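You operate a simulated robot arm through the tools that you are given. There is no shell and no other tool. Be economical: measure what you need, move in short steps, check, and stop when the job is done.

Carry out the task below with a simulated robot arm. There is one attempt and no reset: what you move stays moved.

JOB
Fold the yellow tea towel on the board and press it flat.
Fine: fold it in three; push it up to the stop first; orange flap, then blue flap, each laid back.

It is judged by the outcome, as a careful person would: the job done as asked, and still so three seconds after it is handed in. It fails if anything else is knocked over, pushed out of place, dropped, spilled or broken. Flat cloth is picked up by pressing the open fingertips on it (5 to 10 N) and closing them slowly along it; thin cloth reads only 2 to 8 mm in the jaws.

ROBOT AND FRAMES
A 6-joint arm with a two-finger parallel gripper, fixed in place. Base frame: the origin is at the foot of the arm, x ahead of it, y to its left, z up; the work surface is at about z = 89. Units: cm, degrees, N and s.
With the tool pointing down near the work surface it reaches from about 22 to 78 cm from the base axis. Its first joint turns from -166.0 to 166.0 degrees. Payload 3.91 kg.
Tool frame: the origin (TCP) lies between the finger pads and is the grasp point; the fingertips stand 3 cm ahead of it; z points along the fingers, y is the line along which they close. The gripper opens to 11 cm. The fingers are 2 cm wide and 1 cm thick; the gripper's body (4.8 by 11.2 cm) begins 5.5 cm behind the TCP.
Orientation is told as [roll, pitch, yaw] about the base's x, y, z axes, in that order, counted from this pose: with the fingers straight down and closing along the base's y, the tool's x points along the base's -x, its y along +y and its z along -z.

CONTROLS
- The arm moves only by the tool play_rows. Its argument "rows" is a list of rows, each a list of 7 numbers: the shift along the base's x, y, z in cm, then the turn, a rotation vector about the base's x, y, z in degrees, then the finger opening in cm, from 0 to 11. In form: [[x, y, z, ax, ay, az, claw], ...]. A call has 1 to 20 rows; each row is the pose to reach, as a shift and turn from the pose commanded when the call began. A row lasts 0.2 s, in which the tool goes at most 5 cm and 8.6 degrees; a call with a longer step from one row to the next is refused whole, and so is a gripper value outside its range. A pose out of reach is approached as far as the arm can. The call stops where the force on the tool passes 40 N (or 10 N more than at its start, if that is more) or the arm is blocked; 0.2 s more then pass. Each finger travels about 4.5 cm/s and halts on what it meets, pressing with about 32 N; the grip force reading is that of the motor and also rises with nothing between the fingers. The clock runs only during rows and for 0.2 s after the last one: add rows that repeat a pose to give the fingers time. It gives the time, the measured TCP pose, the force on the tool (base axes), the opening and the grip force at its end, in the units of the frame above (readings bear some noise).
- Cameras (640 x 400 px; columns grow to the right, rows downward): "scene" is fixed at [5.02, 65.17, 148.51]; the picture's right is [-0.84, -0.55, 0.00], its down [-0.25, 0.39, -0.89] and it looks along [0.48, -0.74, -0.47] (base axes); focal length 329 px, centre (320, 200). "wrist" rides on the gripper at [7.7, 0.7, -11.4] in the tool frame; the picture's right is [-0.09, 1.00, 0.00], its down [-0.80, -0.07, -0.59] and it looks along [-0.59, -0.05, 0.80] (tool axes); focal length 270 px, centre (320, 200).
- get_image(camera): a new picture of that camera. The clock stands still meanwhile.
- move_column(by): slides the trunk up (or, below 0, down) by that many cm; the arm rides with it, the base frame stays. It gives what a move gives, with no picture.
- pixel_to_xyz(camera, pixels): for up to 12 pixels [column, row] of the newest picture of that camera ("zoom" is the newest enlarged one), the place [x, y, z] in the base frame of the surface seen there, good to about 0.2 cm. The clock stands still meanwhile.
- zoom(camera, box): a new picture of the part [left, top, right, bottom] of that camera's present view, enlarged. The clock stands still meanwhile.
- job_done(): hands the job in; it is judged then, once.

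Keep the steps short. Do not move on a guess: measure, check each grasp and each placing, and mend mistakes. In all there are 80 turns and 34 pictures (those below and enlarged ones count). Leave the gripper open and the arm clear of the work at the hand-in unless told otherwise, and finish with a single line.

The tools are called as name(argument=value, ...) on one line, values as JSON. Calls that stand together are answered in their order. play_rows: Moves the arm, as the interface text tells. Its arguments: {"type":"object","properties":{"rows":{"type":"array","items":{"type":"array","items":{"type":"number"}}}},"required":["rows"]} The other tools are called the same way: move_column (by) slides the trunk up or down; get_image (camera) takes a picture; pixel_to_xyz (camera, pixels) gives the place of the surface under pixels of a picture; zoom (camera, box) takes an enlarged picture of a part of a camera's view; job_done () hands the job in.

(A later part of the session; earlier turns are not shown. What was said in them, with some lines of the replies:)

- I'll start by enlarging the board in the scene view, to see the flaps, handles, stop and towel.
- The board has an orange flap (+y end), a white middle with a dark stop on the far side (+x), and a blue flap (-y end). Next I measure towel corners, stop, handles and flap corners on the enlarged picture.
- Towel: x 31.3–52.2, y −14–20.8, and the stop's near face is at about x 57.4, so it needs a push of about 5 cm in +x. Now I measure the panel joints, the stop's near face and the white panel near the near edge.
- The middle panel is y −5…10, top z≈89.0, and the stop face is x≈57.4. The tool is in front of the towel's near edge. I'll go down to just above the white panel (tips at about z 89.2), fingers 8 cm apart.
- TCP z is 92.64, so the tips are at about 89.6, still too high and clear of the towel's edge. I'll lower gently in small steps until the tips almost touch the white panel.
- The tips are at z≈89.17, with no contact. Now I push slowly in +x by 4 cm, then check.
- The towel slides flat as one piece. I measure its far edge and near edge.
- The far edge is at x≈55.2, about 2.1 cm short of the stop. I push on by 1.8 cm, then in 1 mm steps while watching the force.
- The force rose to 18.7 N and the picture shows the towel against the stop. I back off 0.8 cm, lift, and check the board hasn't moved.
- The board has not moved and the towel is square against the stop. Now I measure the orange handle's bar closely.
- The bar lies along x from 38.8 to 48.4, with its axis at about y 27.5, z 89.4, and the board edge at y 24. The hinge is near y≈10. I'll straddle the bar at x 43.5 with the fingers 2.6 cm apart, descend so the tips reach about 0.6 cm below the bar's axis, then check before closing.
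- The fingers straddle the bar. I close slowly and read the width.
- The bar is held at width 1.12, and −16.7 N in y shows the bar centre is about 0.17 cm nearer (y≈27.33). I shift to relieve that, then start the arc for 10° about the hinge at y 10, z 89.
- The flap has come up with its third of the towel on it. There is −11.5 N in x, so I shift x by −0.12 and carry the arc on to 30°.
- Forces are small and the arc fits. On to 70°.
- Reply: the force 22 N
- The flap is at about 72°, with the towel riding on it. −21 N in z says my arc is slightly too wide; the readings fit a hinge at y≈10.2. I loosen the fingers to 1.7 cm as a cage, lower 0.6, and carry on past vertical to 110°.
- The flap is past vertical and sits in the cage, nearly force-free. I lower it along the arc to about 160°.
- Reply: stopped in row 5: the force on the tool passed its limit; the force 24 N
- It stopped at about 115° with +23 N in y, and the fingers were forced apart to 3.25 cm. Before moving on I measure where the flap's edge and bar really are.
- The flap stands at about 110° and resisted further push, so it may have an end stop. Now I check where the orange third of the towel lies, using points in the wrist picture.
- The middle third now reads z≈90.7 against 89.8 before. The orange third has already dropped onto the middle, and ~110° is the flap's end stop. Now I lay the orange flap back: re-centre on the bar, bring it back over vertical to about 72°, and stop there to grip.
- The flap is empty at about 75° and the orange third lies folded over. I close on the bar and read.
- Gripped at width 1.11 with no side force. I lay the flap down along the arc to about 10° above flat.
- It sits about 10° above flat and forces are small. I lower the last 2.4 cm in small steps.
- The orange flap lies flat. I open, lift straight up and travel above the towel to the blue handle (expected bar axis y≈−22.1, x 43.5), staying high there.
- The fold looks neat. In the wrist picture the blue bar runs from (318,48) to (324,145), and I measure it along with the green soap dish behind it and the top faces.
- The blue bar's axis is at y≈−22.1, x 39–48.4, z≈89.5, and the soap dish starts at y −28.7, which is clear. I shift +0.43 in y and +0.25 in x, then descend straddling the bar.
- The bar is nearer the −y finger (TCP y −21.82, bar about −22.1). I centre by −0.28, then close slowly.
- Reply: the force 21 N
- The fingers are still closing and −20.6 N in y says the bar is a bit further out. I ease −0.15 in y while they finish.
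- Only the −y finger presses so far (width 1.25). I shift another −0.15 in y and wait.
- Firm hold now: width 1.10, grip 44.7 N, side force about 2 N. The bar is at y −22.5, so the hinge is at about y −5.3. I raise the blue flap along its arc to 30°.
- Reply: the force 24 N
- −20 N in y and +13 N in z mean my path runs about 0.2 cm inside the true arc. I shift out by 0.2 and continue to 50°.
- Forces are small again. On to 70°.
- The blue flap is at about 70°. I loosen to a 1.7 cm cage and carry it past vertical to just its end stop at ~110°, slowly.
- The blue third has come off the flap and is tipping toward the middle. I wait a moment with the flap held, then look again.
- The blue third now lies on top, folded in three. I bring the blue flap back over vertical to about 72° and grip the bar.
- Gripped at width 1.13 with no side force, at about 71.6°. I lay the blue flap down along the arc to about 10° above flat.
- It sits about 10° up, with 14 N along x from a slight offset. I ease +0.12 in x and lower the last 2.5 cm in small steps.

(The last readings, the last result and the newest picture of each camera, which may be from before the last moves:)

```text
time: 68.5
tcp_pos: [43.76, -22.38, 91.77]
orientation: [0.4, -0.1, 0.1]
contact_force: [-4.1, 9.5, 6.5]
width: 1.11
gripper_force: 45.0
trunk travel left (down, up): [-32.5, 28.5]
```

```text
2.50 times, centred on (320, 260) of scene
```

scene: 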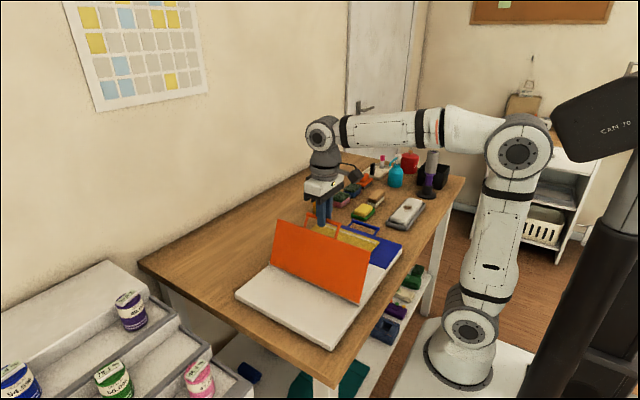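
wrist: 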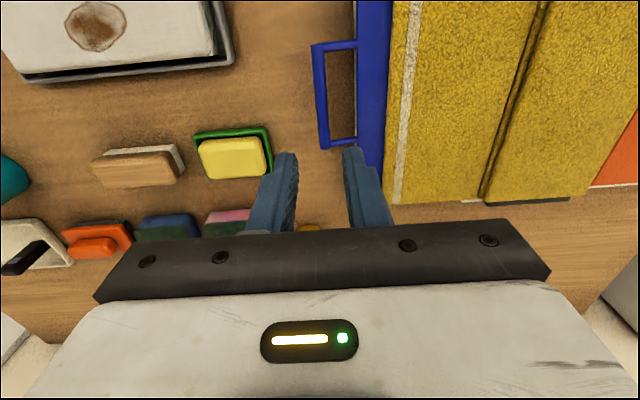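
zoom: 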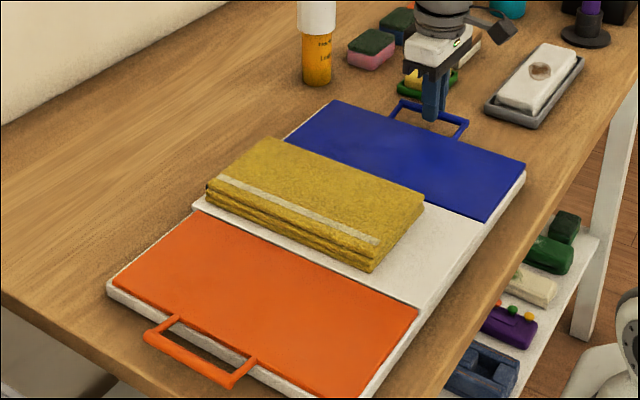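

The blue flap is down flat (+6.5 N is contact with its rest). I open, lift, and move high above the folded towel; meanwhile I measure the stack's top and edges.

pixel_to_xyz(camera="zoom", pixels=[[208, 181], [372, 264], [422, 198], [272, 140], [320, 200], [300, 160], [250, 190], [380, 220], [290, 215], [340, 240], [275, 222], [205, 200]])

play_rows(rows=[[0, 0, 0, 0, 0, 0, 1.8], [0, 0, 0, 0, 0, 0, 2.6], [0, 0, 0, 0, 0, 0, 2.6], [0, 0, 3, 0, 0, 0, 2.6], [0, 0, 7, 0, 0, 0, 2.6], [0, 0, 11, 0, 0, 0, 2.6], [0.6, 4, 13, 0, 0, 0, 4], [1.2, 8, 13, 0, 0, 0, 6], [1.8, 12, 13, 0, 0, 0, 6], [2.4, 16.5, 13, 0, 0, 0, 6], [2.8, 21, 13, 0, 0, 0, 6], [3.2, 25, 13, 0, 0, 0, 6], [3.2, 25, 13, 0, 0, 0, 6]])

```text
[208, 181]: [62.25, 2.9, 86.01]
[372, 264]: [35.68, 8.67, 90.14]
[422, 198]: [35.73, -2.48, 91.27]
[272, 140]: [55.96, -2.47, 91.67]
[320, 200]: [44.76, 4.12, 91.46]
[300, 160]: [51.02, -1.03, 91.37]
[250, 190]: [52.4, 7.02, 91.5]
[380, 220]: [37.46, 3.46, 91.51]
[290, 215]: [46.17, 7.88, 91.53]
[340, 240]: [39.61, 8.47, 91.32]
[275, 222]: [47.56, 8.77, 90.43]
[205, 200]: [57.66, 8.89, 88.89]
```

```text
time: 71.3
tcp_pos: [47.03, 2.85, 104.75]
orientation: [0.3, 0.0, 0.0]
contact_force: [0.3, -0.3, -0.6]
width: 6.0
gripper_force: 0.0
trunk travel left (down, up): [-32.5, 28.5]
```

The stack's top is level at z≈91.5, so the fingertips meet it at TCP z 94.5. I descend at the centre in small steps and press straight down.

play_rows(rows=[[0, 0, -4, 0, 0, 0, 6], [0, 0, -8, 0, 0, 0, 6], [0, 0, -9.5, 0, 0, 0, 6], [0, 0, -10, 0, 0, 0, 6], [0, 0, -10.2, 0, 0, 0, 6], [0, 0, -10.4, 0, 0, 0, 6], [0, 0, -10.5, 0, 0, 0, 6], [0, 0, -10.5, 0, 0, 0, 6]])

```text
time: 73.1
tcp_pos: [46.89, 2.62, 94.29]
orientation: [0.3, -0.4, 0.1]
contact_force: [3.8, 2.2, 30.3]
width: 5.89
gripper_force: 0.1
trunk travel left (down, up): [-32.5, 28.5]
```

30 N of press at the centre. I hold briefly, lift straight up, then press the same way at x≈40.

play_rows(rows=[[0, 0, 0, 0, 0, 0, 6], [0, 0, 0, 0, 0, 0, 6], [0, 0, 0, 0, 0, 0, 6], [0, 0, 1, 0, 0, 0, 6], [0, 0, 2.5, 0, 0, 0, 6], [-3.5, 0, 2.5, 0, 0, 0, 6], [-7, 0, 2.5, 0, 0, 0, 6], [-7, 0, 1, 0, 0, 0, 6], [-7, 0, 0.5, 0, 0, 0, 6], [-7, 0, 0.3, 0, 0, 0, 6], [-7, 0, 0.15, 0, 0, 0, 6], [-7, 0, 0.05, 0, 0, 0, 6], [-7, 0, 0.05, 0, 0, 0, 6], [-7, 0, 0.05, 0, 0, 0, 6]])

```text
time: 73.8
tcp_pos: [46.99, 2.67, 94.32]
orientation: [0.2, -0.5, 0.1]
contact_force: [-5.0, 0.5, 15.4]
width: 5.92
gripper_force: 0.1
trunk travel left (down, up): [-32.5, 28.5]
stopped in row 3: the force on the tool passed its limit (the readings are from after the stop); the commanded pose is now the measured one
```

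The press briefly passed 40 N and stopped there; that spot is well pressed. I lift straight up and press more lightly at x≈40.

play_rows(rows=[[0, 0, 1, 0, 0, 0, 6], [0, 0, 2.5, 0, 0, 0, 6], [-3.5, 0, 2.5, 0, 0, 0, 6], [-7, 0, 2.5, 0, 0, 0, 6], [-7, 0, 1, 0, 0, 0, 6], [-7, 0, 0.5, 0, 0, 0, 6], [-7, 0, 0.3, 0, 0, 0, 6], [-7, 0, 0.15, 0, 0, 0, 6], [-7, 0, 0.05, 0, 0, 0, 6], [-7, 0, 0.05, 0, 0, 0, 6]])

```text
time: 76.0
tcp_pos: [40.22, 2.68, 94.29]
orientation: [0.3, -0.5, 0.1]
contact_force: [1.7, 0.4, 16.1]
width: 6.03
gripper_force: 0.2
trunk travel left (down, up): [-32.5, 28.5]
```

16 N at x≈40. I lift and press at x≈54 the same way, well short of the stop at 57.4.

play_rows(rows=[[0, 0, 1, 0, 0, 0, 6], [0, 0, 2.5, 0, 0, 0, 6], [4, 0, 2.5, 0, 0, 0, 6], [8, 0, 2.5, 0, 0, 0, 6], [12, 0, 2.5, 0, 0, 0, 6], [13.8, 0, 2.5, 0, 0, 0, 6], [13.8, 0, 1, 0, 0, 0, 6], [13.8, 0, 0.5, 0, 0, 0, 6], [13.8, 0, 0.3, 0, 0, 0, 6], [13.8, 0, 0.15, 0, 0, 0, 6], [13.8, 0, 0.05, 0, 0, 0, 6], [13.8, 0, 0.0, 0, 0, 0, 6], [13.8, 0, 0.0, 0, 0, 0, 6]])

```text
time: 78.8
tcp_pos: [53.93, 2.49, 94.38]
orientation: [0.3, -0.5, 0.1]
contact_force: [2.6, 0.0, 8.8]
width: 5.97
gripper_force: 0.1
trunk travel left (down, up): [-32.5, 28.5]
```

8.8 N here; I press a little more, then lift away high and open the gripper.

play_rows(rows=[[0, 0, -0.08, 0, 0, 0, 6], [0, 0, -0.08, 0, 0, 0, 6], [0, 0, 1, 0, 0, 0, 6], [0, 0, 3, 0, 0, 0, 6], [0, 0, 7, 0, 0, 0, 8], [0, 0, 11, 0, 0, 0, 10], [0, -3, 15, 0, 0, 0, 11], [0, -6, 19, 0, 0, 0, 11], [0, -9, 23, 0, 0, 0, 11], [0, -12, 26, 0, 0, 0, 11], [0, -12, 26, 0, 0, 0, 11]])

zoom(camera="scene", box=[220, 180, 420, 340])

get_image(camera="scene")

```text
time: 81.2
tcp_pos: [53.78, -9.17, 120.59]
orientation: [0.3, -0.3, 0.0]
contact_force: [0.2, -0.2, 0.0]
width: 10.99
gripper_force: 0.1
trunk travel left (down, up): [-32.5, 28.5]
```

```text
2.50 times, centred on (320, 260) of scene
```

zoom: 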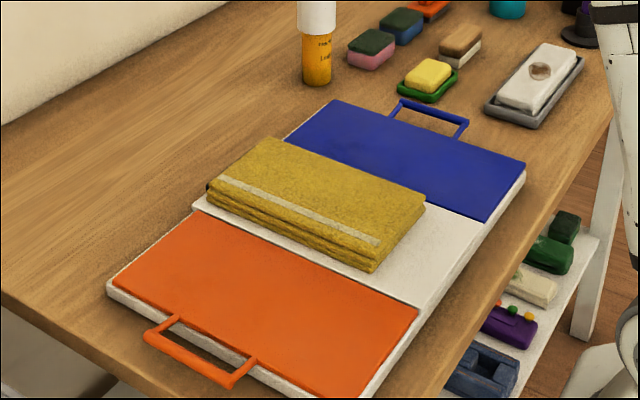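

```text
8 pictures are left
```

scene: 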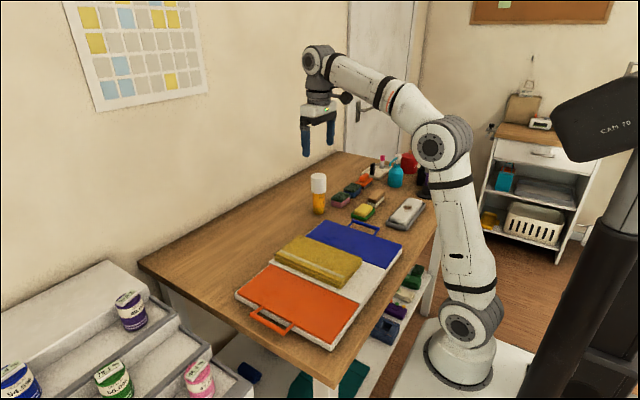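

Both flaps are flat and nothing else has moved. I check the stack's height and whether it has stayed at the stop.

pixel_to_xyz(camera="zoom", pixels=[[320, 205], [300, 160], [250, 190], [380, 220], [290, 218], [340, 240], [415, 205], [215, 178], [272, 142], [230, 165], [400, 215], [365, 258]])

zoom(camera="scene", box=[270, 220, 370, 300])

```text
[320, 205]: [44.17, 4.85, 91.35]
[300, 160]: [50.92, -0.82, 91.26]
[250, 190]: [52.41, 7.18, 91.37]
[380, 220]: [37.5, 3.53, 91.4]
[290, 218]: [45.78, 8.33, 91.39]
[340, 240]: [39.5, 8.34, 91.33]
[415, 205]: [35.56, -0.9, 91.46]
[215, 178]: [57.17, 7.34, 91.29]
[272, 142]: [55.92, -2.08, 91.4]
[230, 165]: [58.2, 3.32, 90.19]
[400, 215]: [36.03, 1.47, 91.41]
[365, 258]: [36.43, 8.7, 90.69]
```

```text
5.00 times, centred on (320, 260) of scene
```

zoom: 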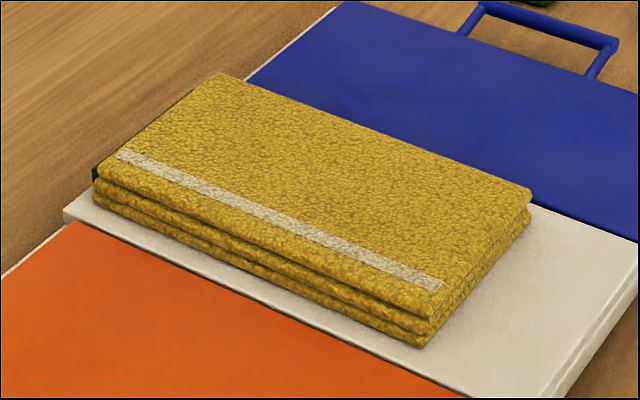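

The top is even at z 91.3–91.4 across the whole stack (91.5 before pressing), the layers are flush, and the towel is still at the stop. The arm is clear and the gripper open, so I hand it in.

job_done()

```text
The job is handed in.
```

The yellow towel was pushed to the stop, folded in three (orange flap, then blue, each laid back), pressed flat and handed in, with nothing else moved.
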